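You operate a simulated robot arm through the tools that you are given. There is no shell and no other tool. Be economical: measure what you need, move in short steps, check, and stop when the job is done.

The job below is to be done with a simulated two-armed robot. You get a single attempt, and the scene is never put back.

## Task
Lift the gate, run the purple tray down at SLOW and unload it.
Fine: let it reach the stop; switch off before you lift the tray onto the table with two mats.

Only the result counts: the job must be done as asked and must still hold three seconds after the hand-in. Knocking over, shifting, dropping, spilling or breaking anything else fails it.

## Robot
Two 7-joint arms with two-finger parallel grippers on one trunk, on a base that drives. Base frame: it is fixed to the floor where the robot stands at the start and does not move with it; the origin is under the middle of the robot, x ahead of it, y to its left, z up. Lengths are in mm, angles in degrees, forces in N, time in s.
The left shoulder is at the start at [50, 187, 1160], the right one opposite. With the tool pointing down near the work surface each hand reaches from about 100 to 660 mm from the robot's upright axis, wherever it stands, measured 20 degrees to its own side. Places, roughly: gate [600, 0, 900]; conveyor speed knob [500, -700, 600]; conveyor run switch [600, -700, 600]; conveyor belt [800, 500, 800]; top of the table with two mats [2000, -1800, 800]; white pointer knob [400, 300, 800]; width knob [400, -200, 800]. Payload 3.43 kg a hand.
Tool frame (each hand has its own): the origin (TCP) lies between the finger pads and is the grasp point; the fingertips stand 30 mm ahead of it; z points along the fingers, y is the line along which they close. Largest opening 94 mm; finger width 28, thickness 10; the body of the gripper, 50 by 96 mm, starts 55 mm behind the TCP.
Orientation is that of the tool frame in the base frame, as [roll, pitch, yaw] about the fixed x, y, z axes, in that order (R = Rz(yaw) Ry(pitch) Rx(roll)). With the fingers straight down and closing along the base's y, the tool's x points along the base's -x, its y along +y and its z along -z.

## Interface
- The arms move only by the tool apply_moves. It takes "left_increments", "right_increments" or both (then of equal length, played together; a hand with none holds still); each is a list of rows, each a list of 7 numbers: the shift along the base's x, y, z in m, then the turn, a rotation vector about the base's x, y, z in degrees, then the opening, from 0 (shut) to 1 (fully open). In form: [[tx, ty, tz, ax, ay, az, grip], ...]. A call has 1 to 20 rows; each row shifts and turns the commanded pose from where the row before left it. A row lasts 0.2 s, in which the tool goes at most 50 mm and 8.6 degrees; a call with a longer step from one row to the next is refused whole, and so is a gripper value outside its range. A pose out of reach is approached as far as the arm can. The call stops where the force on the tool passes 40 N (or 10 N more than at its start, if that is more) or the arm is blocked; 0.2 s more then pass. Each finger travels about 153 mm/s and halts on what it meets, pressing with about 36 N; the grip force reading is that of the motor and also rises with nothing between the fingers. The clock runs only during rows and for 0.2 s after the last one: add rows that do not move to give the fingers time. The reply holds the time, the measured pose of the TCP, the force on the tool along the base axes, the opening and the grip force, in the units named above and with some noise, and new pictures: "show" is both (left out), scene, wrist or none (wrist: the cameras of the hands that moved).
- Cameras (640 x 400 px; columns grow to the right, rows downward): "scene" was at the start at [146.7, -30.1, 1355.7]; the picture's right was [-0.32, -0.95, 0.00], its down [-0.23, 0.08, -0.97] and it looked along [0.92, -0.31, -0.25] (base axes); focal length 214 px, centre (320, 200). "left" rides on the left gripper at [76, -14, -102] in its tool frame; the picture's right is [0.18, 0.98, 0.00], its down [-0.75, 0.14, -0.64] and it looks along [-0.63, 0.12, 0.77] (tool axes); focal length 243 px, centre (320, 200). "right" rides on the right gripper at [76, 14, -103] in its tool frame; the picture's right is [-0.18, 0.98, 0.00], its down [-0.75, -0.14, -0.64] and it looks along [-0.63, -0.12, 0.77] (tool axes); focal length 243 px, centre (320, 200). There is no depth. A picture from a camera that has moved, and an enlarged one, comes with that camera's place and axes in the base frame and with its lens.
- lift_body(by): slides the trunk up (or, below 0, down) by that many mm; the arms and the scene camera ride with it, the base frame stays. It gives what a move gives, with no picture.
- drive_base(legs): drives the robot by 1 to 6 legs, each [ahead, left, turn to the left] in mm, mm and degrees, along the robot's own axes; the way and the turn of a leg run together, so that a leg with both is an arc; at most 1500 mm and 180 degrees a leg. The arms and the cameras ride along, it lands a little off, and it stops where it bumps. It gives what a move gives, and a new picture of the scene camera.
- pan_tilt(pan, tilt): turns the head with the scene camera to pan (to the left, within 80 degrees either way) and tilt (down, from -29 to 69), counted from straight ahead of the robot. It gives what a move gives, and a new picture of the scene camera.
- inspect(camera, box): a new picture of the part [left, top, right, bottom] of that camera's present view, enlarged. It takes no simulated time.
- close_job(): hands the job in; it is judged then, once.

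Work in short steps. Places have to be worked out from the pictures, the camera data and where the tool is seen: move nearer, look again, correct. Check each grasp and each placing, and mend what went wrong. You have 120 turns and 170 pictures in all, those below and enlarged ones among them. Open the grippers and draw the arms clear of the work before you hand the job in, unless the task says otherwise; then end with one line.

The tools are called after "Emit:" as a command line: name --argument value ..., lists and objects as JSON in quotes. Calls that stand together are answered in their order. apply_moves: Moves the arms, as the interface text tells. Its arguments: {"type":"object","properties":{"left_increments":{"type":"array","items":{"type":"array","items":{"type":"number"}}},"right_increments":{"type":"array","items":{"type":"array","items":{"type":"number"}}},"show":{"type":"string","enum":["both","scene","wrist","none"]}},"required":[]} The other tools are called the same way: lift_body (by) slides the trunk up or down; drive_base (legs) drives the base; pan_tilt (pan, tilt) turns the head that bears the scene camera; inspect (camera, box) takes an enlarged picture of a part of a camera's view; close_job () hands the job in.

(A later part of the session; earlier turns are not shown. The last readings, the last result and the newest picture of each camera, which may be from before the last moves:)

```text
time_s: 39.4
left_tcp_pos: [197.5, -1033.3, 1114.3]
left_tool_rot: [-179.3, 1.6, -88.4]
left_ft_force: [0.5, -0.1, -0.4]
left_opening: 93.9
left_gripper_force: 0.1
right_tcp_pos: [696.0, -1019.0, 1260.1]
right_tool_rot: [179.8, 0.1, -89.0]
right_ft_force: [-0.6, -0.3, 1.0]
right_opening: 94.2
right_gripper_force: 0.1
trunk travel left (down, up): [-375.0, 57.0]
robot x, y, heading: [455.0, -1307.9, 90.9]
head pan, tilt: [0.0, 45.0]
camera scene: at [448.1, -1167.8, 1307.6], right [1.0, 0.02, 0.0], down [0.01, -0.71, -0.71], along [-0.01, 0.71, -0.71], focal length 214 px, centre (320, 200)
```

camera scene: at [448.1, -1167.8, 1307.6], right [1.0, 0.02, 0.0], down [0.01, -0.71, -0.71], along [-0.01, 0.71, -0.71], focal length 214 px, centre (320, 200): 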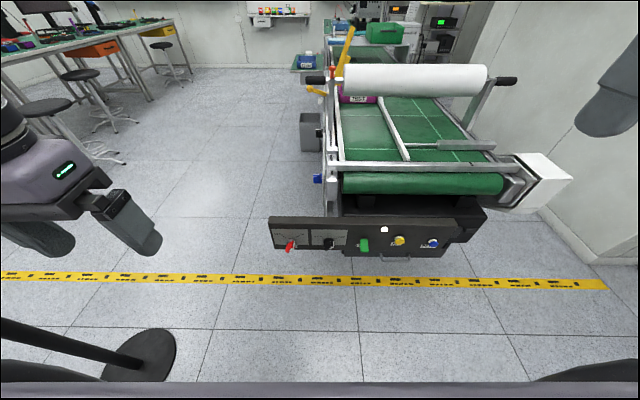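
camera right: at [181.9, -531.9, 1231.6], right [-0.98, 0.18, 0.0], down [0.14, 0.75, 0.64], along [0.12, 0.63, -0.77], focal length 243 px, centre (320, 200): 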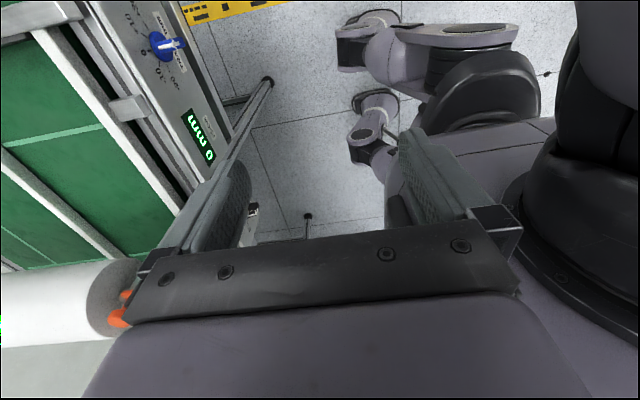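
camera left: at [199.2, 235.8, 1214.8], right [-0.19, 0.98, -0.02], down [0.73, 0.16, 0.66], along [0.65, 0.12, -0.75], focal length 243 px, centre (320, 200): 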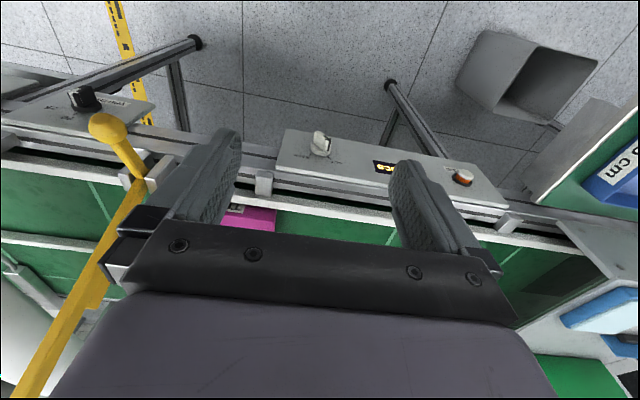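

Now the console is in view. I'll zoom in on it.

Emit:
inspect --camera "scene" --box '[260, 200, 480, 270]'

Emit:
inspect --camera "scene" --box '[300, 60, 580, 220]'

```text
2.91 times, centred on (370, 235) of scene
camera zoom: at [448.1, -1167.8, 1307.6], right [1.0, 0.02, 0.0], down [0.01, -0.71, -0.71], along [-0.01, 0.71, -0.71], focal length 624 px, centre (174, 98)
```

zoom: 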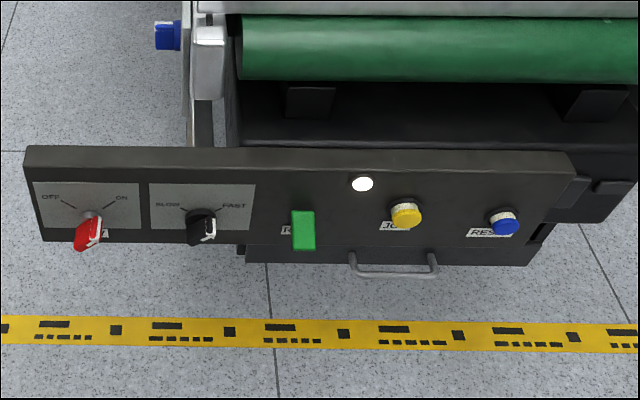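

```text
2.29 times, centred on (440, 140) of scene
camera zoom: at [448.1, -1167.8, 1307.6], right [1.0, 0.02, 0.0], down [0.01, -0.71, -0.71], along [-0.01, 0.71, -0.71], focal length 490 px, centre (46, 337)
```

zoom: 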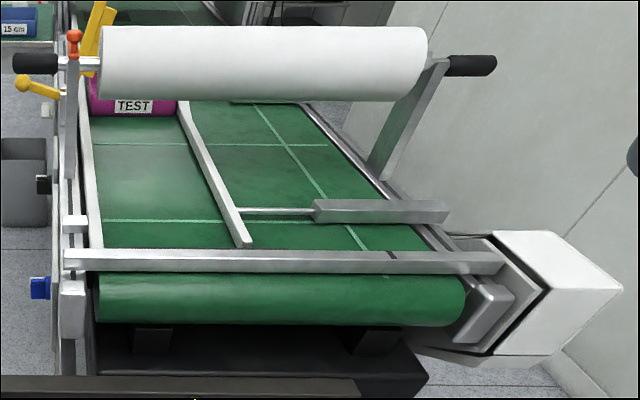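

Left to right the console has a red rotary OFF/ON, a black SLOW/FAST rotary (~x 478), a green lever (~x 607), yellow JOG and blue RESET. I'll lower the trunk for a more frontal view and better reach.

Emit:
lift_body --by -300

Emit:
pan_tilt --pan 0 --tilt 38

Emit:
inspect --camera "scene" --box '[220, 160, 400, 270]'

```text
time_s: 42.4
left_tcp_pos: [197.0, -1034.1, 813.6]
left_tool_rot: [-179.4, 1.4, -88.5]
left_ft_force: [0.1, -0.7, 0.0]
left_opening: 94.0
left_gripper_force: 0.0
right_tcp_pos: [695.1, -1019.0, 959.6]
right_tool_rot: [180.0, 0.0, -88.9]
right_ft_force: [-0.1, 0.6, -0.7]
right_opening: 94.0
right_gripper_force: 0.0
trunk travel left (down, up): [-75.0, 357.0]
robot x, y, heading: [450.9, -1306.1, 91.0]
head pan, tilt: [0.0, 45.0]
```

```text
time_s: 43.1
left_tcp_pos: [198.7, -1034.3, 813.0]
left_tool_rot: [-179.3, 1.6, -88.4]
left_ft_force: [-0.6, -0.5, -0.9]
left_opening: 93.9
left_gripper_force: 0.1
right_tcp_pos: [695.2, -1019.0, 959.0]
right_tool_rot: [179.9, 0.0, -89.0]
right_ft_force: [0.2, -0.2, 0.1]
right_opening: 93.9
right_gripper_force: 0.0
trunk travel left (down, up): [-75.0, 357.0]
robot x, y, heading: [447.1, -1306.9, 90.7]
head pan, tilt: [0.0, 38.0]
camera scene: at [447.9, -1162.8, 1017.8], right [1.0, 0.02, 0.0], down [0.01, -0.62, -0.79], along [-0.01, 0.79, -0.62], focal length 214 px, centre (320, 200)
```

scene: 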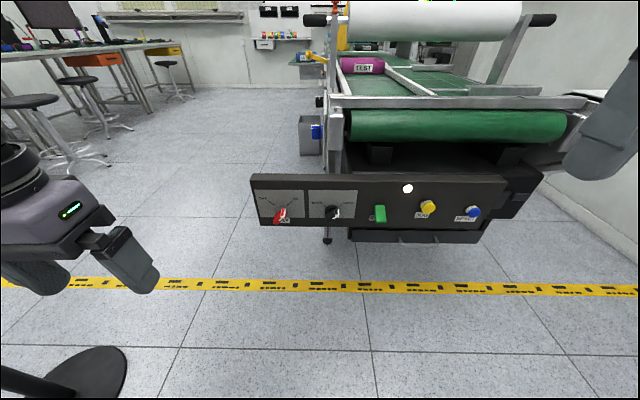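

```text
3.56 times, centred on (310, 215) of scene
camera zoom: at [447.9, -1162.8, 1017.8], right [1.0, 0.02, 0.0], down [0.01, -0.62, -0.79], along [-0.01, 0.79, -0.62], focal length 763 px, centre (356, 147)
```

zoom: 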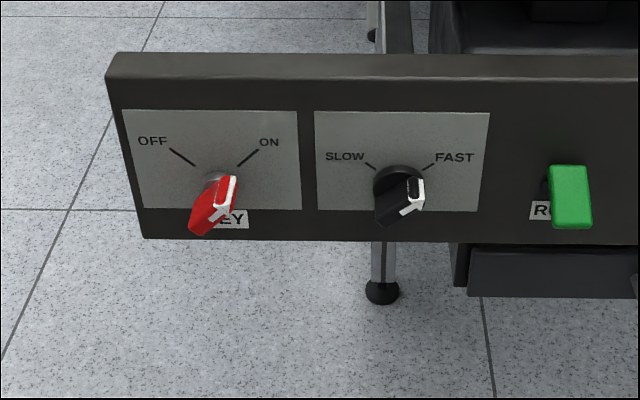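

KEY is ON. Speed is at FAST, so it must turn counter-clockwise to SLOW. I'll zoom in on the green RUN lever.

Emit:
inspect --camera "scene" --box '[350, 175, 410, 235]'

Emit:
inspect --camera "scene" --box '[305, 185, 365, 235]'

```text
6.67 times, centred on (380, 205) of scene
camera zoom: at [447.9, -1162.8, 1017.8], right [1.0, 0.02, 0.0], down [0.01, -0.62, -0.79], along [-0.01, 0.79, -0.62], focal length 1430 px, centre (-80, 167)
```

zoom: 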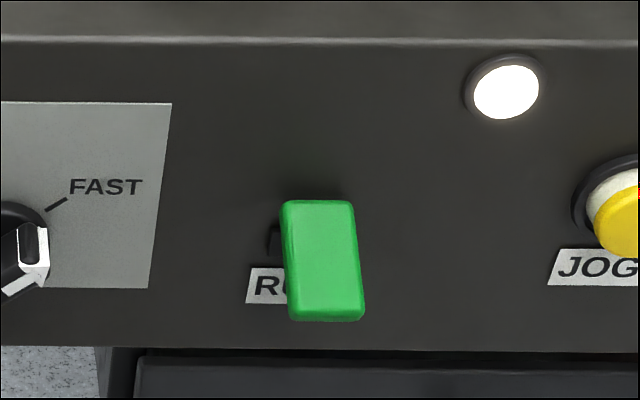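

```text
8.00 times, centred on (335, 210) of scene
camera zoom: at [447.9, -1162.8, 1017.8], right [1.0, 0.02, 0.0], down [0.01, -0.62, -0.79], along [-0.01, 0.79, -0.62], focal length 1716 px, centre (200, 120)
```

zoom: 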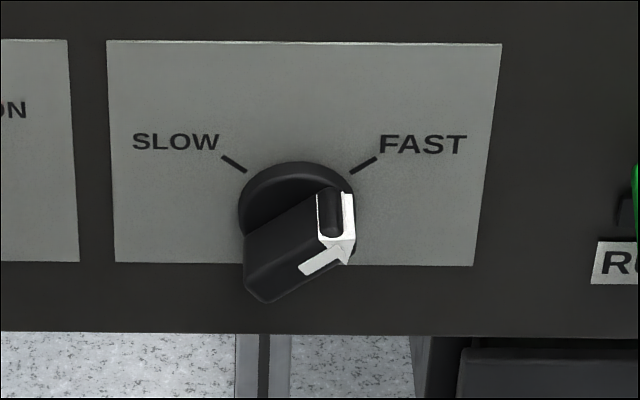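

The speed knob is at about (476, -692, 612). Its block points 51° clockwise from up, so I'll grip and turn it about -102°. First I'll swing the left hand to point forward (+y) in front of the knob.

Emit:
apply_moves --left_increments '[[0.022, 0.004, -0.008, 8.2, 0, 0, 1], [0.022, 0.004, -0.008, 8.2, 0, 0, 1], [0.022, 0.004, -0.008, 8.2, 0, 0, 1], [0.022, 0.004, -0.008, 8.2, 0, 0, 1], [0.022, 0.004, -0.008, 8.2, 0, 0, 1], [0.022, 0.004, -0.008, 8.2, 0, 0, 1], [0.022, 0.004, -0.008, 8.2, 0, 0, 1], [0.022, 0.004, -0.008, 8.2, 0, 0, 1], [0.022, 0.004, -0.008, 8.2, 0, 0, 1], [0.022, 0.004, -0.008, 8.2, 0, 0, 1], [0.022, 0.004, -0.008, 8, 0, 0, 1], [0, 0, 0, 0, 0, 0, 1]]'

```text
time_s: 45.7
left_tcp_pos: [440.9, -918.3, 769.3]
left_tool_rot: [-71.9, 85.3, 21.9]
left_ft_force: [-0.2, -0.3, -0.1]
left_opening: 94.0
left_gripper_force: 0.1
left hand out of reach, approached as far as the arm can: row 3, 4, 5, 6, 11
right_tcp_pos: [694.8, -1018.9, 960.0]
right_tool_rot: [179.9, -0.1, -89.0]
right_ft_force: [-0.1, -1.2, -0.1]
right_opening: 93.9
right_gripper_force: 0.0
trunk travel left (down, up): [-75.0, 357.0]
robot x, y, heading: [450.3, -1309.1, 91.1]
head pan, tilt: [0.0, 38.0]
camera scene: at [447.9, -1162.8, 1017.8], right [1.0, 0.02, 0.0], down [0.01, -0.62, -0.79], along [-0.01, 0.79, -0.62], focal length 214 px, centre (320, 200)
camera left: at [468.2, -1017.8, 692.5], right [-0.96, -0.06, -0.26], down [-0.16, -0.67, 0.72], along [-0.22, 0.74, 0.64], focal length 243 px, centre (320, 200)
```

scene: 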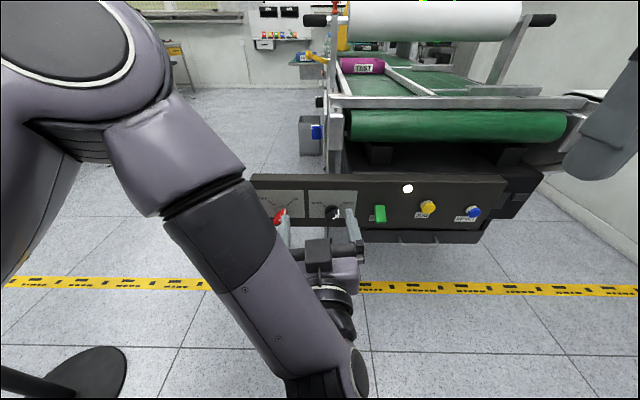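
left: 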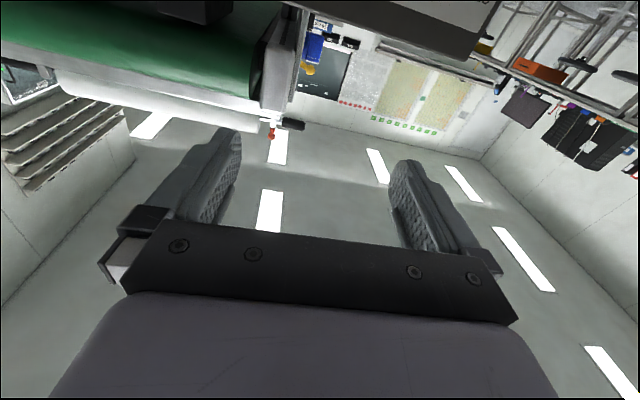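

The hand now points forward within about 4°. I'll correct that, roll +55° about y to match the knob block, and move in front of the knob at (476, -830, 612).

Emit:
apply_moves --left_increments '[[0.0044, 0.011, -0.0196, 0, 0, -3.8, 1], [0.0044, 0.011, -0.0196, 0, 7.9, 0, 1], [0.0044, 0.011, -0.0196, 0, 7.9, 0, 1], [0.0044, 0.011, -0.0196, 0, 7.9, 0, 1], [0.0044, 0.011, -0.0196, 0, 7.9, 0, 1], [0.0044, 0.011, -0.0196, 0, 7.9, 0, 1], [0.0044, 0.011, -0.0196, 0, 7.9, 0, 1], [0.0044, 0.011, -0.0196, 0, 7.9, 0, 1], [0, 0, 0, 0, 0, 0, 1]]'

```text
time_s: 47.7
left_tcp_pos: [484.6, -837.3, 603.6]
left_tool_rot: [92.5, 36.5, 179.8]
left_ft_force: [-0.2, 0.0, -0.1]
left_opening: 93.9
left_gripper_force: 0.0
right_tcp_pos: [695.7, -1017.2, 959.6]
right_tool_rot: [179.8, 0.0, -89.0]
right_ft_force: [-0.2, -0.6, -0.2]
right_opening: 93.9
right_gripper_force: 0.0
trunk travel left (down, up): [-75.0, 357.0]
robot x, y, heading: [448.9, -1307.9, 90.9]
head pan, tilt: [0.0, 38.0]
camera scene: at [447.9, -1162.8, 1017.8], right [1.0, 0.02, 0.0], down [0.01, -0.62, -0.79], along [-0.01, 0.79, -0.62], focal length 214 px, centre (320, 200)
camera left: at [428.7, -939.4, 551.2], right [-0.73, 0.05, 0.68], down [0.5, -0.64, 0.59], along [0.46, 0.77, 0.44], focal length 243 px, centre (320, 200)
```

scene: 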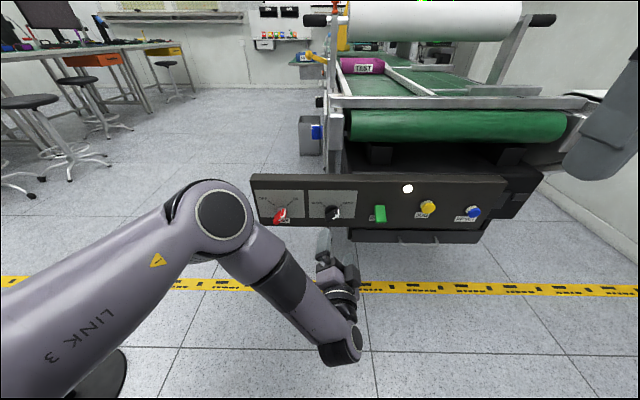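
left: 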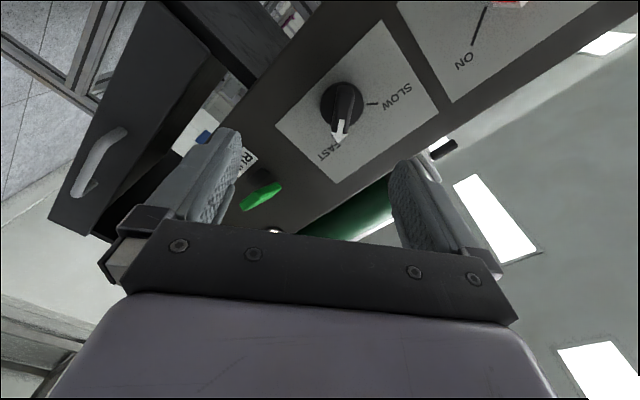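

The hand camera confirms the knob at (475, -700, 614), well aligned with the fingers. I'll centre and advance until the tips straddle the block, then check before closing.

Emit:
apply_moves --left_increments '[[-0.005, 0.02, 0.005, 2.3, 0, 2, 1], [-0.005, 0.02, 0.0055, 0, 0, 0, 1], [0, 0.02, 0, 0, 0, 0, 1], [0, 0.018, 0, 0, 0, 0, 1], [0, 0.014, 0, 0, 0, 0, 1], [0, 0, 0, 0, 0, 0, 1]]'

```text
time_s: 49.1
left_tcp_pos: [490.4, -759.3, 611.8]
left_tool_rot: [91.0, 36.2, 179.2]
left_ft_force: [0.3, -0.4, 0.1]
left_opening: 93.5
left_gripper_force: 0.0
left hand out of reach, approached as far as the arm can: row 5
right_tcp_pos: [695.8, -1019.2, 959.4]
right_tool_rot: [179.9, 0.0, -89.0]
right_ft_force: [0.1, 0.1, -0.4]
right_opening: 93.9
right_gripper_force: 0.1
trunk travel left (down, up): [-75.0, 357.0]
robot x, y, heading: [450.1, -1307.3, 90.9]
head pan, tilt: [0.0, 38.0]
camera scene: at [447.9, -1162.8, 1017.8], right [1.0, 0.02, 0.0], down [0.01, -0.62, -0.79], along [-0.01, 0.79, -0.62], focal length 214 px, centre (320, 200)
camera left: at [434.6, -860.9, 556.5], right [-0.73, 0.03, 0.68], down [0.51, -0.65, 0.57], along [0.46, 0.76, 0.46], focal length 243 px, centre (320, 200)
```

scene: 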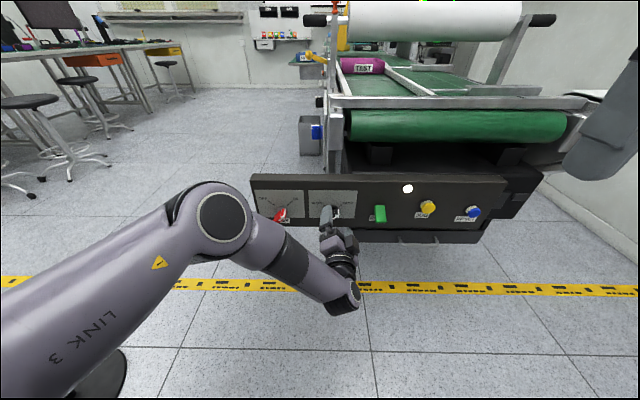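
left: 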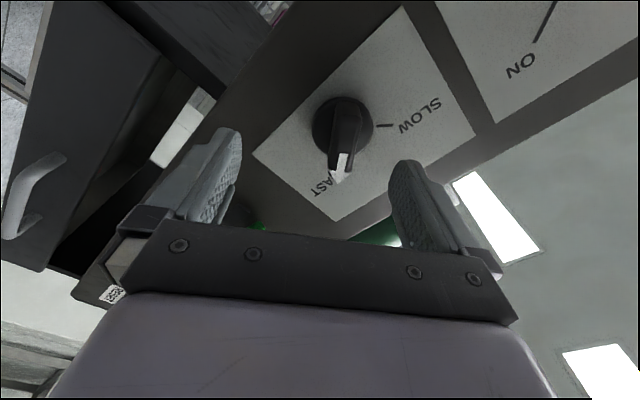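

The arm is at its reach limit here. I'll draw the hand back and drive 130 mm nearer, so it gets a freer posture.

Emit:
apply_moves --left_increments '[[0, -0.04, 0, 0, 0, 0, 1], [0, -0.04, 0, 0, 0, 0, 1], [0, -0.04, 0, 0, 0, 0, 1], [0, -0.04, 0, 0, 0, 0, 1], [0, -0.02, 0, 0, 0, 0, 1], [0, 0, 0, 0, 0, 0, 1]]' --show "none"

Emit:
drive_base --legs '[[130, 0, -0.9]]'

```text
time_s: 50.5
left_tcp_pos: [475.1, -901.3, 621.9]
left_tool_rot: [89.8, 36.3, -179.6]
left_ft_force: [-0.6, 0.2, -1.0]
left_opening: 94.0
left_gripper_force: 0.1
left hand out of reach, approached as far as the arm can: row 4, 5
right_tcp_pos: [696.1, -1019.3, 958.5]
right_tool_rot: [179.9, 0.0, -88.9]
right_ft_force: [0.1, -1.0, 1.1]
right_opening: 94.0
right_gripper_force: 0.0
trunk travel left (down, up): [-75.0, 357.0]
robot x, y, heading: [453.5, -1307.5, 91.0]
head pan, tilt: [0.0, 38.0]
```

```text
time_s: 51.8
left_tcp_pos: [478.3, -772.5, 617.1]
left_tool_rot: [90.4, 36.3, 179.7]
left_ft_force: [0.8, 0.0, -0.1]
left_opening: 94.2
left_gripper_force: 0.1
right_tcp_pos: [699.9, -894.9, 958.9]
right_tool_rot: [179.9, 0.0, -90.0]
right_ft_force: [-0.9, -1.1, 0.3]
right_opening: 93.7
right_gripper_force: 0.1
trunk travel left (down, up): [-75.0, 357.0]
robot x, y, heading: [448.7, -1176.0, 90.1]
head pan, tilt: [0.0, 38.0]
camera scene: at [449.4, -1033.7, 1017.9], right [1.0, 0.0, 0.0], down [0.0, -0.62, -0.79], along [0.0, 0.79, -0.62], focal length 214 px, centre (320, 200)
```

scene: 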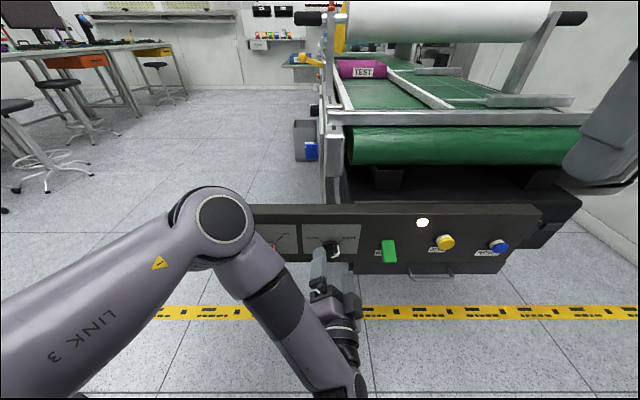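

Now I'll advance the last 30 mm.

Emit:
apply_moves --left_increments '[[-0.002, 0.012, -0.002, 0, 0, 0, 1], [-0.001, 0.012, -0.001, 0, 0, 0, 1], [0, 0.006, 0, 0, 0, 0, 1], [0, 0, 0, 0, 0, 0, 1]]'

Emit:
inspect --camera "scene" --box '[290, 220, 400, 290]'

```text
time_s: 52.8
left_tcp_pos: [463.9, -737.5, 612.3]
left_tool_rot: [90.7, 36.1, -178.2]
left_ft_force: [-0.3, -0.2, -0.4]
left_opening: 93.8
left_gripper_force: 0.1
right_tcp_pos: [699.0, -893.1, 959.9]
right_tool_rot: [179.8, 0.0, -90.1]
right_ft_force: [-0.4, 0.3, 0.2]
right_opening: 93.9
right_gripper_force: 0.0
trunk travel left (down, up): [-75.0, 357.0]
robot x, y, heading: [448.6, -1180.1, 89.9]
head pan, tilt: [0.0, 38.0]
camera scene: at [449.4, -1033.7, 1017.9], right [1.0, 0.0, 0.0], down [0.0, -0.62, -0.79], along [0.0, 0.79, -0.62], focal length 214 px, centre (320, 200)
camera left: at [413.5, -841.6, 557.4], right [-0.73, -0.01, 0.69], down [0.54, -0.62, 0.56], along [0.42, 0.78, 0.46], focal length 243 px, centre (320, 200)
```

scene: 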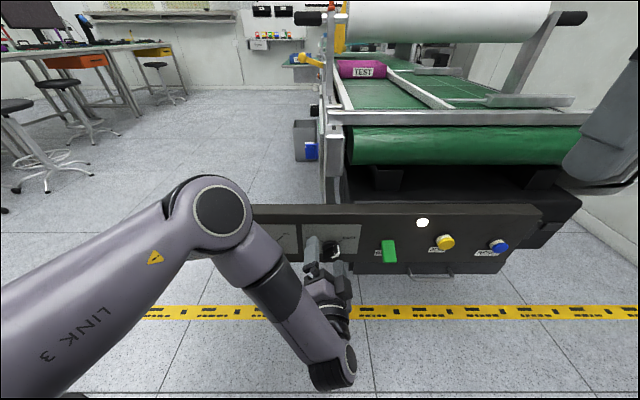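
left: 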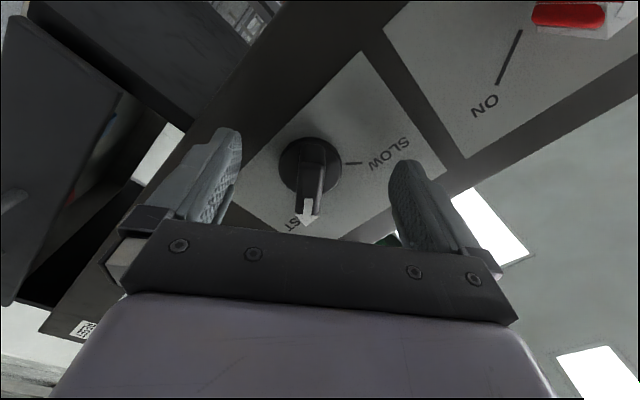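

```text
5.71 times, centred on (345, 255) of scene
camera zoom: at [449.4, -1033.7, 1017.9], right [1.0, 0.0, 0.0], down [0.0, -0.62, -0.79], along [0.0, 0.79, -0.62], focal length 1226 px, centre (177, -114)
```

zoom: 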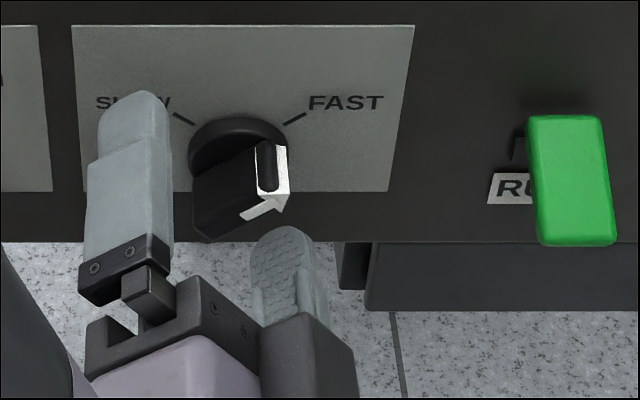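

The knob is at (474, -700, 615) while the TCP is 10 mm to the left, so I'll shift right and check again.

Emit:
apply_moves --left_increments '[[0.01, -0.002, 0.002, 0, 0, -1.8, 1], [0, 0, 0, 0, 0, 0, 1]]' --show "wrist"

```text
time_s: 53.4
left_tcp_pos: [471.2, -737.3, 614.5]
left_tool_rot: [90.8, 36.1, -179.8]
left_ft_force: [0.4, 0.7, 0.1]
left_opening: 94.1
left_gripper_force: 0.1
right_tcp_pos: [699.5, -893.9, 958.9]
right_tool_rot: [179.8, 0.0, -90.0]
right_ft_force: [0.0, 0.7, -0.5]
right_opening: 94.5
right_gripper_force: 0.1
trunk travel left (down, up): [-75.0, 357.0]
robot x, y, heading: [446.0, -1174.5, 89.7]
head pan, tilt: [0.0, 38.0]
camera left: at [418.8, -839.9, 559.8], right [-0.73, 0.01, 0.69], down [0.52, -0.64, 0.56], along [0.44, 0.77, 0.46], focal length 243 px, centre (320, 200)
```

left: 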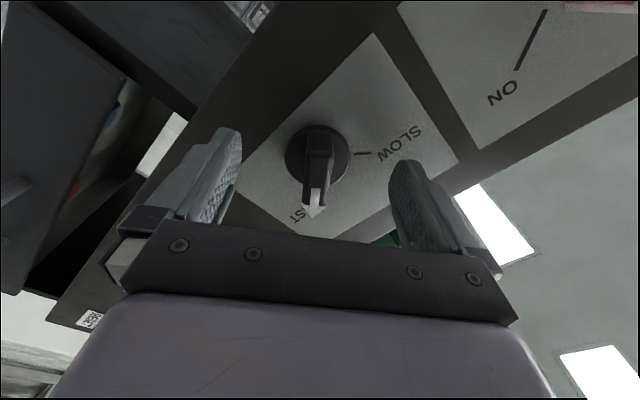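

Centred. Closing the fingers on the block.

Emit:
apply_moves --left_increments '[[0.002, 0, 0, 0, 0, 0, 0.6], [0, 0, 0, 0, 0, 0, 0.1], [0, 0, 0, 0, 0, 0, 0], [0, 0, 0, 0, 0, 0, 0]]' --show "wrist"

Emit:
inspect --camera "scene" --box '[290, 220, 400, 290]'

```text
time_s: 54.4
left_tcp_pos: [476.0, -734.5, 616.5]
left_tool_rot: [90.8, 36.2, -180.0]
left_ft_force: [1.1, -3.1, -19.7]
left_opening: 41.8
left_gripper_force: 44.9
right_tcp_pos: [698.2, -894.3, 958.8]
right_tool_rot: [179.8, -0.2, -90.0]
right_ft_force: [-0.2, -0.2, 0.2]
right_opening: 94.1
right_gripper_force: 0.1
trunk travel left (down, up): [-75.0, 357.0]
robot x, y, heading: [449.0, -1179.0, 89.8]
head pan, tilt: [0.0, 38.0]
camera left: at [422.0, -838.7, 560.7], right [-0.73, 0.01, 0.68], down [0.52, -0.64, 0.57], along [0.44, 0.77, 0.46], focal length 243 px, centre (320, 200)
```

left: 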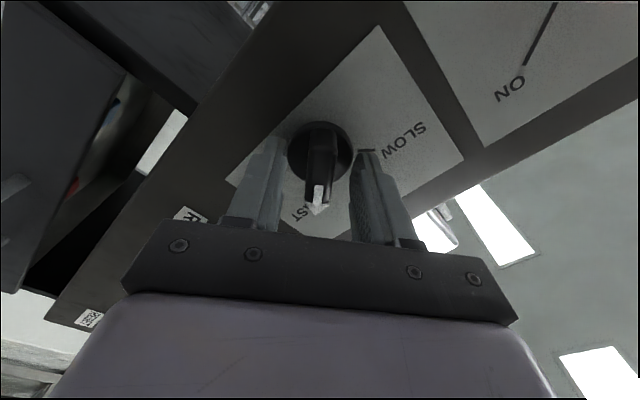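

```text
5.71 times, centred on (345, 255) of scene
camera zoom: at [449.5, -1032.8, 1017.5], right [1.0, 0.0, 0.0], down [0.0, -0.62, -0.79], along [0.0, 0.79, -0.62], focal length 1226 px, centre (177, -114)
```

zoom: 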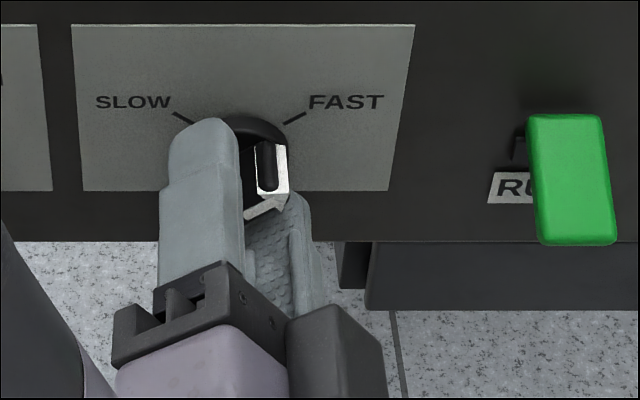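

At 41.8 mm the fingertips hold the disc, not the block. I'll open, back off 12 mm and close on the block.

Emit:
apply_moves --left_increments '[[0, 0, 0, 0, 0, 0, 0.8], [0, -0.012, -0.002, 0, 0, 0, 0.8], [0, 0, 0, 0, 0, 0, 0.8], [0, 0, 0, 0, 0, 0, 0.1], [0, 0, 0, 0, 0, 0, 0], [0, 0, 0, 0, 0, 0, 0]]' --show "wrist"

```text
time_s: 55.8
left_tcp_pos: [478.3, -745.3, 617.3]
left_tool_rot: [90.0, 36.6, 179.5]
left_ft_force: [27.1, 17.3, -6.6]
left_opening: 15.6
left_gripper_force: 45.0
right_tcp_pos: [700.9, -893.6, 960.2]
right_tool_rot: [179.9, 0.1, -89.9]
right_ft_force: [-0.3, 0.1, -0.5]
right_opening: 93.9
right_gripper_force: 0.0
trunk travel left (down, up): [-75.0, 357.0]
robot x, y, heading: [446.8, -1181.5, 90.0]
head pan, tilt: [0.0, 38.0]
camera left: at [424.6, -846.5, 561.0], right [-0.73, 0.01, 0.68], down [0.52, -0.65, 0.56], along [0.44, 0.76, 0.47], focal length 243 px, centre (320, 200)
```

left: 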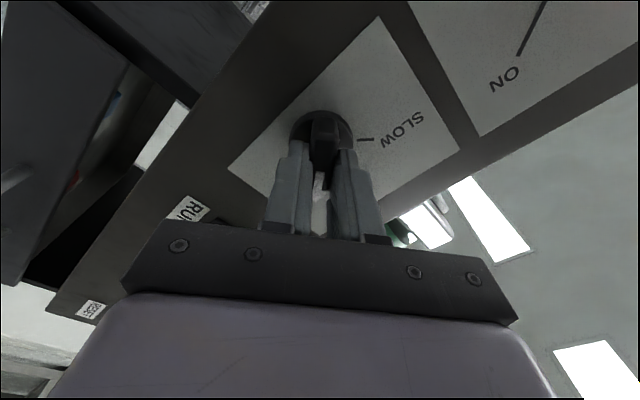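

The block is gripped (15.6 mm). Turning counter-clockwise in stages.

Emit:
apply_moves --left_increments '[[0, 0, 0, 0, -8, 0, 0], [0, 0, 0, 0, -8, 0, 0], [0, 0, 0, 0, -8, 0, 0], [0, 0, 0, 0, 0, 0, 0]]' --show "wrist"

```text
time_s: 56.8
left_tcp_pos: [477.6, -743.9, 618.5]
left_tool_rot: [88.6, 60.6, 178.5]
left_ft_force: [18.4, 17.9, -9.9]
left_opening: 15.0
left_gripper_force: 44.9
right_tcp_pos: [700.2, -891.4, 959.0]
right_tool_rot: [179.9, -0.1, -90.0]
right_ft_force: [-0.7, 1.0, -0.5]
right_opening: 94.0
right_gripper_force: 0.1
trunk travel left (down, up): [-75.0, 357.0]
robot x, y, heading: [450.2, -1178.9, 90.0]
head pan, tilt: [0.0, 38.0]
camera left: at [451.4, -846.0, 543.5], right [-0.95, 0.0, 0.32], down [0.25, -0.65, 0.72], along [0.21, 0.76, 0.62], focal length 243 px, centre (320, 200)
```

left: 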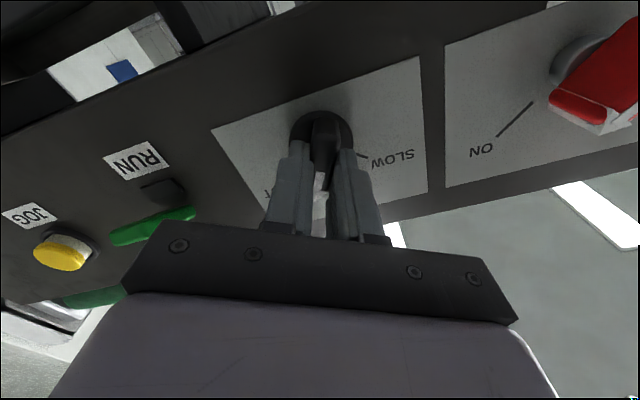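

The knob turns along with the hand, so I'll continue.

Emit:
apply_moves --left_increments '[[0, 0, 0, 0, -8, 0, 0], [0, 0, 0, 0, -8, 0, 0], [0, 0, 0, 0, -8, 0, 0], [0, 0, 0, 0, -8, 0, 0], [0, 0, 0, 0, -8, 0, 0], [0, 0, 0, 0, -8, 0, 0], [0, 0, 0, 0, -8, 0, 0], [0, 0, 0, 0, 0, 0, 0]]' --show "wrist"

Emit:
inspect --camera "scene" --box '[290, 220, 400, 290]'

```text
time_s: 58.5
left_tcp_pos: [474.0, -744.3, 617.5]
left_tool_rot: [-84.5, 63.6, 6.5]
left_ft_force: [-8.4, -3.7, -13.0]
left_opening: 14.9
left_gripper_force: 45.1
right_tcp_pos: [699.7, -892.7, 959.4]
right_tool_rot: [179.9, -0.1, -90.0]
right_ft_force: [0.5, 0.1, -0.7]
right_opening: 94.0
right_gripper_force: 0.2
trunk travel left (down, up): [-75.0, 357.0]
robot x, y, heading: [447.7, -1178.0, 90.0]
head pan, tilt: [0.0, 38.0]
camera left: at [523.5, -843.2, 551.9], right [-0.8, 0.0, -0.6], down [-0.44, -0.68, 0.58], along [-0.41, 0.73, 0.55], focal length 243 px, centre (320, 200)
```

left: 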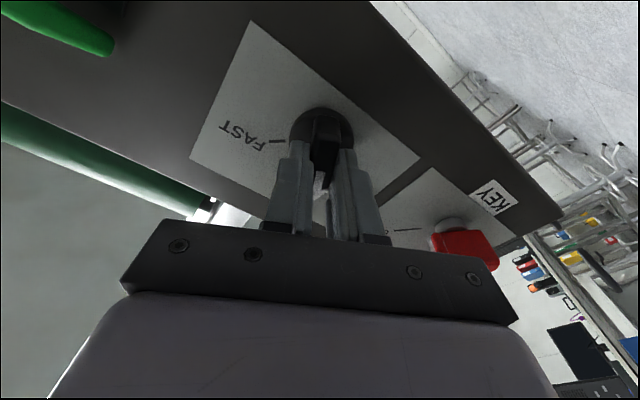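

```text
5.71 times, centred on (345, 255) of scene
camera zoom: at [449.1, -1033.0, 1017.8], right [1.0, 0.0, 0.0], down [0.0, -0.62, -0.79], along [0.0, 0.79, -0.62], focal length 1226 px, centre (177, -114)
```

zoom: 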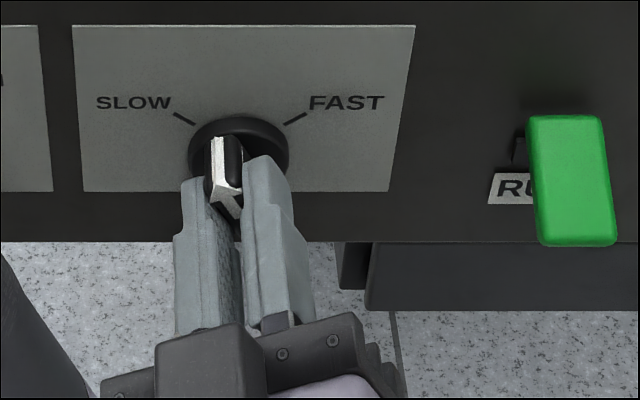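

The pointer is a bit past upright. I'll turn about 28° more toward SLOW.

Emit:
apply_moves --left_increments '[[0, 0, 0, 0, -8, 0, 0], [0, 0, 0, 0, -8, 0, 0], [0, 0, 0, 0, -8, 0, 0], [0, 0, 0, 0, -5, 0, 0], [0, 0, 0, 0, 0, 0, 0]]' --show "wrist"

Emit:
inspect --camera "scene" --box '[290, 220, 400, 290]'

```text
time_s: 59.8
left_tcp_pos: [472.0, -744.0, 617.2]
left_tool_rot: [-86.8, 35.0, 4.8]
left_ft_force: [-16.6, 5.0, -6.4]
left_opening: 16.3
left_gripper_force: 45.3
right_tcp_pos: [699.6, -892.1, 960.3]
right_tool_rot: [179.9, -0.2, -90.0]
right_ft_force: [-0.7, -0.4, 0.9]
right_opening: 93.9
right_gripper_force: 0.1
trunk travel left (down, up): [-75.0, 357.0]
robot x, y, heading: [450.3, -1180.5, 90.1]
head pan, tilt: [0.0, 38.0]
camera left: at [548.7, -841.9, 580.6], right [-0.42, 0.02, -0.91], down [-0.66, -0.69, 0.29], along [-0.62, 0.72, 0.3], focal length 243 px, centre (320, 200)
```

left: 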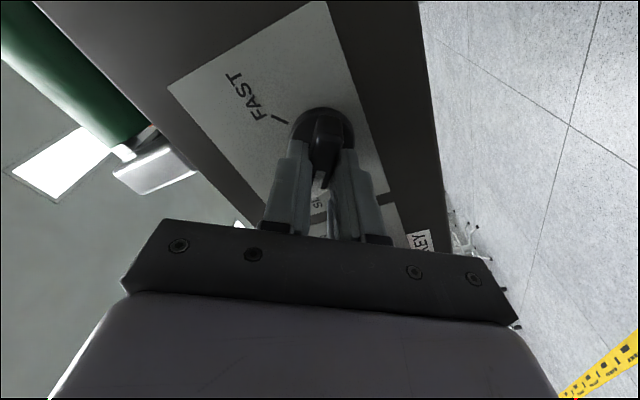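

```text
5.71 times, centred on (345, 255) of scene
camera zoom: at [448.9, -1032.8, 1017.9], right [1.0, 0.0, 0.0], down [0.0, -0.62, -0.79], along [0.0, 0.79, -0.62], focal length 1226 px, centre (177, -114)
```

zoom: 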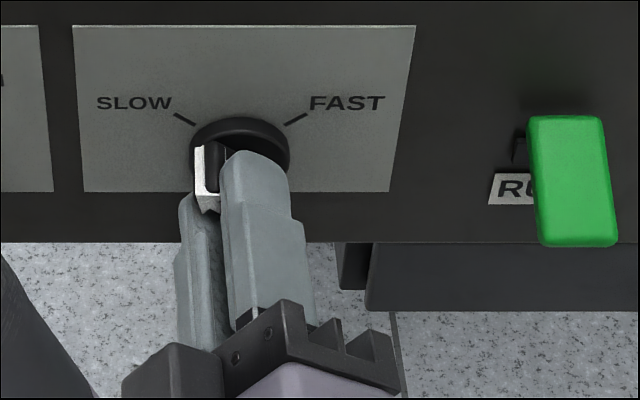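

The turn is now symmetric to the start (~108° in total). I'll release, draw back and look.

Emit:
apply_moves --left_increments '[[0, 0, 0, 0, 0, 0, 0.5], [0, 0, 0, 0, 0, 0, 0.9], [0, -0.03, 0, 0, 0, 0, 1], [0, -0.04, 0, 0, 0, 0, 1], [0, -0.02, 0, 0, 0, 0, 1]]' --show "none"

Emit:
inspect --camera "scene" --box '[290, 220, 400, 290]'

Emit:
inspect --camera "left" --box '[160, 0, 480, 200]'

```text
time_s: 61.0
left_tcp_pos: [473.0, -754.7, 617.4]
left_tool_rot: [-86.9, 34.9, 4.5]
left_ft_force: [0.3, 0.3, -0.8]
left_opening: 94.1
left_gripper_force: 0.1
left hand out of reach, approached as far as the arm can: row 3, 4, 5
right_tcp_pos: [699.3, -893.6, 959.7]
right_tool_rot: [179.9, 0.1, -90.1]
right_ft_force: [-0.5, -0.2, -0.5]
right_opening: 94.2
right_gripper_force: 0.0
trunk travel left (down, up): [-75.0, 357.0]
robot x, y, heading: [451.8, -1180.6, 90.0]
head pan, tilt: [0.0, 38.0]
```

```text
5.71 times, centred on (345, 255) of scene
camera zoom: at [449.4, -1033.7, 1017.9], right [1.0, 0.0, 0.0], down [0.0, -0.62, -0.79], along [0.0, 0.79, -0.62], focal length 1226 px, centre (177, -114)
```

zoom: 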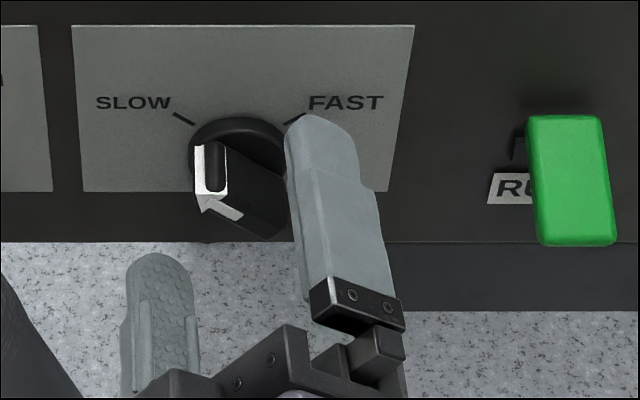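

```text
2.00 times, centred on (320, 100) of left
camera zoom: at [549.2, -852.1, 581.2], right [-0.41, 0.02, -0.91], down [-0.67, -0.69, 0.29], along [-0.62, 0.73, 0.3], focal length 485 px, centre (320, 400)
```

zoom: 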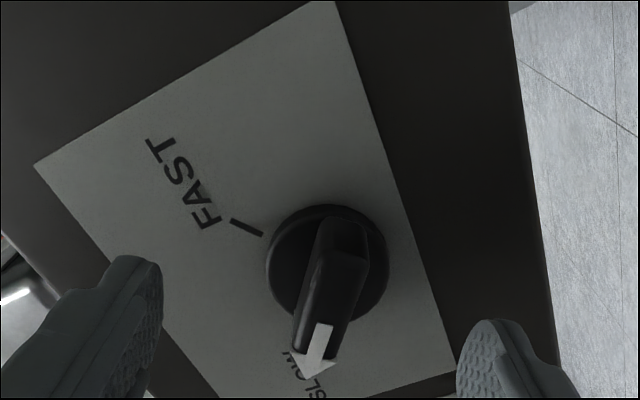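

The pointer now sits at SLOW. I'll unroll and withdraw the left hand.

Emit:
apply_moves --left_increments '[[0, -0.004, 0, 0, 8, 0, 1], [0, -0.01, 0, 0, 8, 0, 1], [0, -0.015, 0, 0, 8, 0, 1], [0, -0.015, 0, 0, 8, 0, 1], [0, -0.015, 0, 0, 8, 0, 1], [0, -0.015, 0, 0, 8, 0, 1], [0, -0.015, 0, 0, 0, 0, 1]]' --show "wrist"

```text
time_s: 62.5
left_tcp_pos: [471.4, -762.6, 612.5]
left_tool_rot: [-77.3, 83.0, 13.5]
left_ft_force: [0.0, -0.5, 0.5]
left_opening: 94.0
left_gripper_force: 0.1
left hand out of reach, approached as far as the arm can: row 2, 3, 4, 5, 6, 7
right_tcp_pos: [699.4, -893.4, 960.2]
right_tool_rot: [179.9, 0.0, -90.0]
right_ft_force: [-0.2, 0.9, 0.4]
right_opening: 94.2
right_gripper_force: 0.1
trunk travel left (down, up): [-75.0, 357.0]
robot x, y, heading: [449.8, -1176.0, 90.1]
head pan, tilt: [0.0, 38.0]
camera left: at [496.1, -863.4, 537.1], right [-0.95, -0.01, -0.3], down [-0.22, -0.66, 0.71], along [-0.2, 0.75, 0.63], focal length 243 px, centre (320, 200)
```

left: 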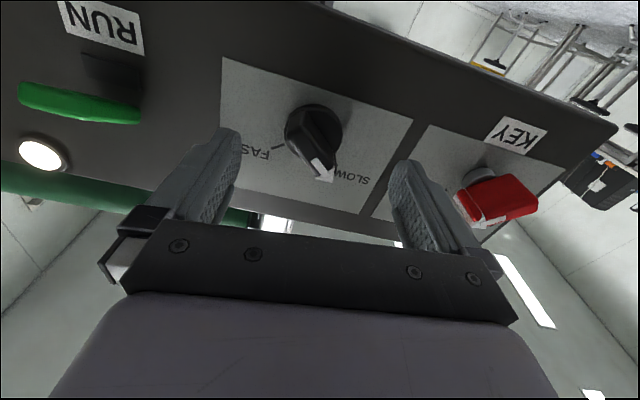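

SLOW is confirmed. Zooming on the RUN switch from below.

Emit:
inspect --camera "left" --box '[0, 0, 200, 180]'

Emit:
inspect --camera "right" --box '[0, 0, 640, 400]'

```text
2.22 times, centred on (100, 90) of left
camera zoom: at [496.1, -863.4, 537.1], right [-0.95, -0.01, -0.3], down [-0.22, -0.66, 0.71], along [-0.2, 0.75, 0.63], focal length 539 px, centre (809, 444)
```

zoom: 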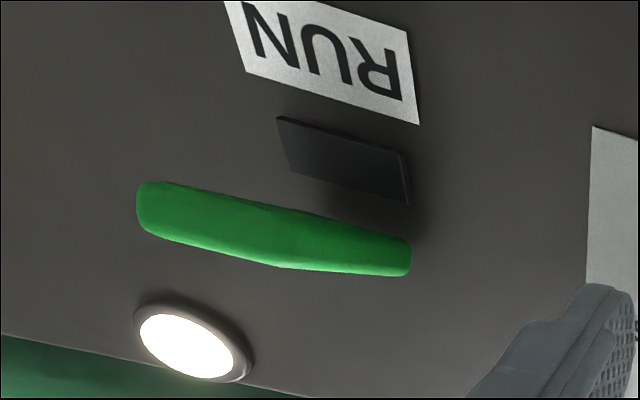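

```text
1.00 times, centred on (320, 200) of right
camera zoom: at [685.1, -971.2, 1063.5], right [-0.98, 0.18, 0.0], down [0.14, 0.75, 0.64], along [0.12, 0.63, -0.77], focal length 243 px, centre (320, 200)
```

zoom: 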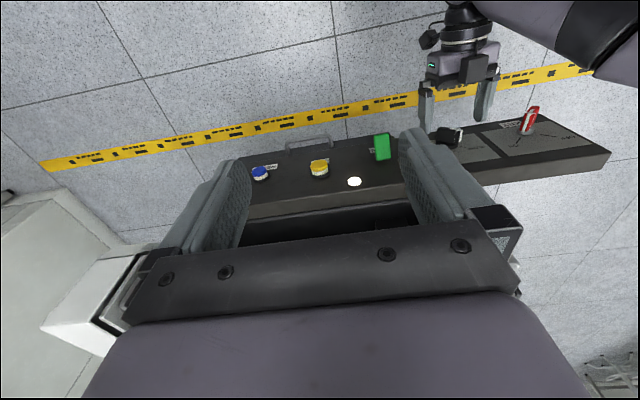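

The RUN switch reads as a rocker paddle centred about (606, -722, 626), with its top in (OFF) and bottom edge out at about (606, -740, 610). Pressing the bottom should start the belt. I'll bring the right hand, closed and pointing forward, in front of it while moving the left away.

Emit:
apply_moves --right_increments '[[-0.008, 0.002, -0.024, 8.2, 0, 0, 0], [-0.008, 0.002, -0.024, 8.2, 0, 0, 0], [-0.008, 0.002, -0.024, 8.2, 0, 0, 0], [-0.008, 0.002, -0.024, 8.2, 0, 0, 0], [-0.008, 0.002, -0.024, 8.2, 0, 0, 0], [-0.008, 0.002, -0.024, 8.2, 0, 0, 0], [-0.008, 0.002, -0.024, 8.2, 0, 0, 0], [-0.008, 0.002, -0.024, 8.2, 0, 0, 0], [-0.008, 0.002, -0.024, 8.2, 0, 0, 0], [-0.008, 0.002, -0.024, 8.2, 0, 0, 0], [-0.008, 0.002, -0.024, 8, 0, 0, 0], [0, 0, 0, 0, 0, 0, 0]]' --left_increments '[[-0.012, -0.003, 0.008, 0, 0, 0, 1], [-0.012, -0.003, 0.008, 0, 0, 0, 1], [-0.012, -0.003, 0.008, 0, 0, 0, 1], [-0.012, -0.003, 0.008, 0, 0, 0, 1], [-0.012, -0.003, 0.008, 0, 0, 0, 1], [-0.012, -0.003, 0.008, 0, 0, 0, 1], [-0.012, -0.003, 0.008, 0, 0, 0, 1], [-0.012, -0.003, 0.008, 0, 0, 0, 1], [-0.012, -0.003, 0.008, 0, 0, 0, 1], [-0.012, -0.003, 0.008, 0, 0, 0, 1], [-0.012, -0.003, 0.008, 0, 0, 0, 1], [0, 0, 0, 0, 0, 0, 1]]'

```text
time_s: 65.2
left_tcp_pos: [358.5, -788.4, 715.0]
left_tool_rot: [-82.3, 82.4, 7.5]
left_ft_force: [-0.2, 0.8, -0.1]
left_opening: 94.0
left_gripper_force: 0.0
left hand out of reach, approached as far as the arm can: row 1, 2, 3, 5, 7, 9, 10, 11
right_tcp_pos: [597.0, -744.2, 861.3]
right_tool_rot: [179.6, 89.0, -90.7]
right_ft_force: [0.5, -0.7, 0.5]
right_opening: 0.0
right_gripper_force: 33.5
right hand out of reach, approached as far as the arm can: row 5, 6, 7, 8, 9, 10, 11
trunk travel left (down, up): [-75.0, 357.0]
robot x, y, heading: [451.0, -1178.8, 89.8]
head pan, tilt: [0.0, 38.0]
camera scene: at [449.4, -1033.7, 1017.8], right [1.0, 0.0, 0.0], down [0.0, -0.62, -0.79], along [0.0, 0.79, -0.62], focal length 214 px, centre (320, 200)
camera right: at [583.0, -849.6, 787.9], right [-0.98, 0.01, 0.18], down [0.14, -0.63, 0.76], along [0.12, 0.78, 0.62], focal length 243 px, centre (320, 200)
camera left: at [384.4, -889.1, 638.9], right [-0.95, 0.01, -0.31], down [-0.24, -0.65, 0.72], along [-0.2, 0.76, 0.62], focal length 243 px, centre (320, 200)
```

scene: 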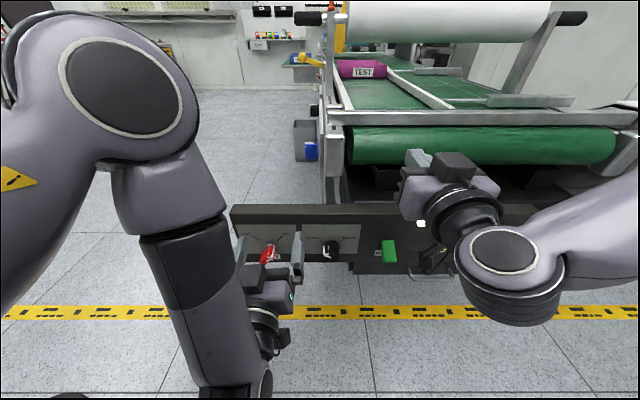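
right: 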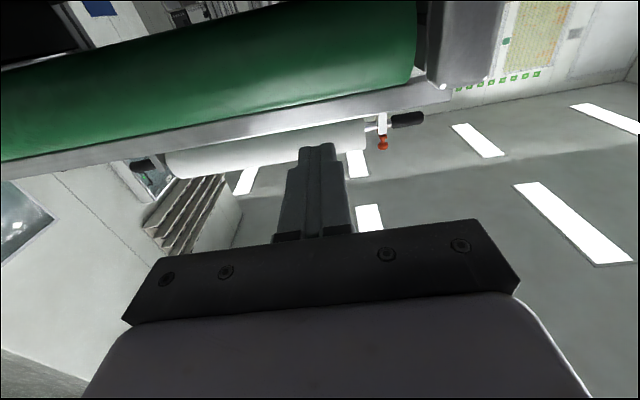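
left: 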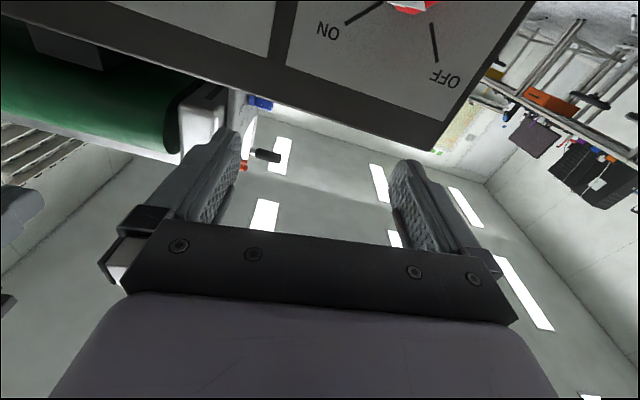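

The right hand ended higher than commanded, so I'll bring it back and down to z≈610.

Emit:
apply_moves --right_increments '[[0, -0.03, -0.01, 0, 0, 0, 0], [0, -0.03, -0.02, 0, 0, 0, 0], [0.002, -0.01, -0.04, 0, 0, 0, 0], [0.002, 0, -0.04, 0, 0, 0, 0], [0.002, 0, -0.04, 0, 0, 0, 0], [0.002, 0, -0.04, 0, 0, 0, 0], [0.002, 0, -0.03, 0, 0, 0, 0], [0, 0, -0.03, 0, 0, 0, 0], [0, 0, 0, 0, 0, 0, 0]]'

```text
time_s: 67.2
left_tcp_pos: [361.7, -786.6, 717.3]
left_tool_rot: [-79.3, 82.0, 10.4]
left_ft_force: [0.4, 0.0, 0.2]
left_opening: 93.8
left_gripper_force: 0.1
right_tcp_pos: [598.7, -743.9, 865.8]
right_tool_rot: [-178.5, 89.6, -88.4]
right_ft_force: [-0.9, -0.2, -0.4]
right_opening: 0.1
right_gripper_force: 33.6
right hand out of reach, approached as far as the arm can: row 1, 2, 3, 4, 5, 6, 7, 8
trunk travel left (down, up): [-75.0, 357.0]
robot x, y, heading: [449.7, -1179.8, 90.1]
head pan, tilt: [0.0, 38.0]
camera scene: at [449.4, -1033.7, 1017.9], right [1.0, 0.0, 0.0], down [0.0, -0.62, -0.79], along [0.0, 0.79, -0.62], focal length 214 px, centre (320, 200)
camera right: at [584.3, -847.9, 791.7], right [-0.98, 0.0, 0.18], down [0.14, -0.64, 0.76], along [0.12, 0.77, 0.63], focal length 243 px, centre (320, 200)
```

scene: 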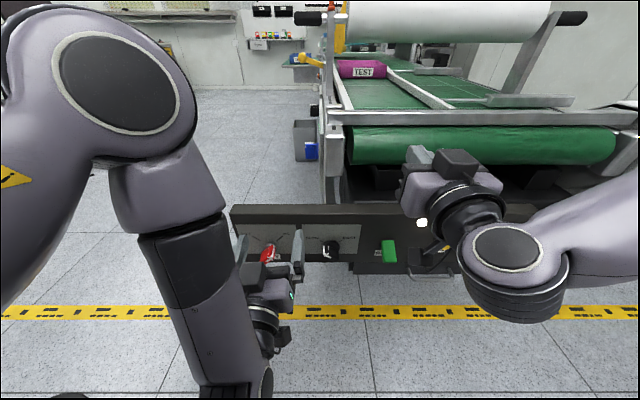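
right: 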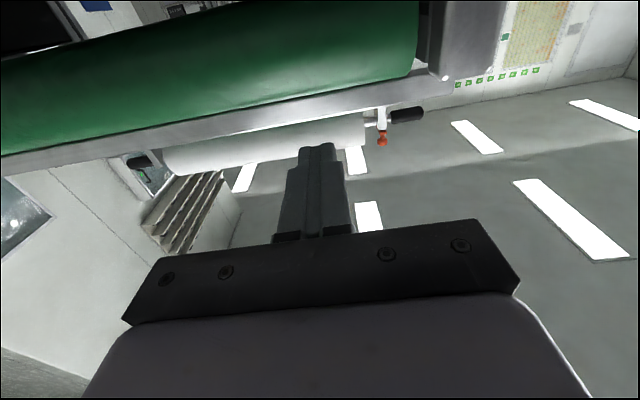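

The right arm can't get lower with the hand level. I'll pitch the tool down 45° instead, since the press can be made at that angle.

Emit:
apply_moves --right_increments '[[0, -0.01, 0, -7.5, 0, 0, 0], [0, -0.01, 0, -7.5, 0, 0, 0], [0, -0.01, 0, -7.5, 0, 0, 0], [0, -0.01, 0, -7.5, 0, 0, 0], [0, -0.01, 0, -7.5, 0, 0, 0], [0, -0.01, 0, -7.5, 0, 0, 0], [0, 0, 0, 0, 0, 0, 0]]'

```text
time_s: 68.8
left_tcp_pos: [361.3, -785.5, 718.3]
left_tool_rot: [-78.0, 82.0, 11.7]
left_ft_force: [-0.2, 0.0, -0.7]
left_opening: 94.0
left_gripper_force: 0.1
right_tcp_pos: [595.1, -799.9, 867.4]
right_tool_rot: [180.0, 44.9, -90.0]
right_ft_force: [0.6, 0.4, 0.7]
right_opening: 0.0
right_gripper_force: 32.9
right hand out of reach, approached as far as the arm can: row 1
trunk travel left (down, up): [-75.0, 357.0]
robot x, y, heading: [447.7, -1180.5, 89.9]
head pan, tilt: [0.0, 38.0]
camera scene: at [449.4, -1033.7, 1017.9], right [1.0, 0.0, 0.0], down [0.0, -0.62, -0.79], along [0.0, 0.79, -0.62], focal length 214 px, centre (320, 200)
camera right: at [580.7, -927.5, 886.3], right [-0.98, 0.13, 0.13], down [0.14, 0.08, 0.99], along [0.12, 0.99, -0.1], focal length 243 px, centre (320, 200)
```

scene: 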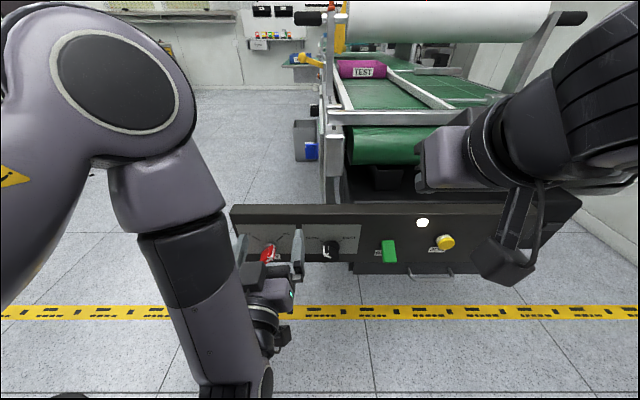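
right: 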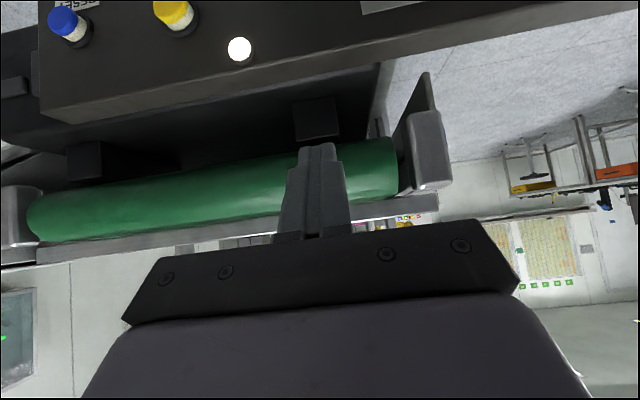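

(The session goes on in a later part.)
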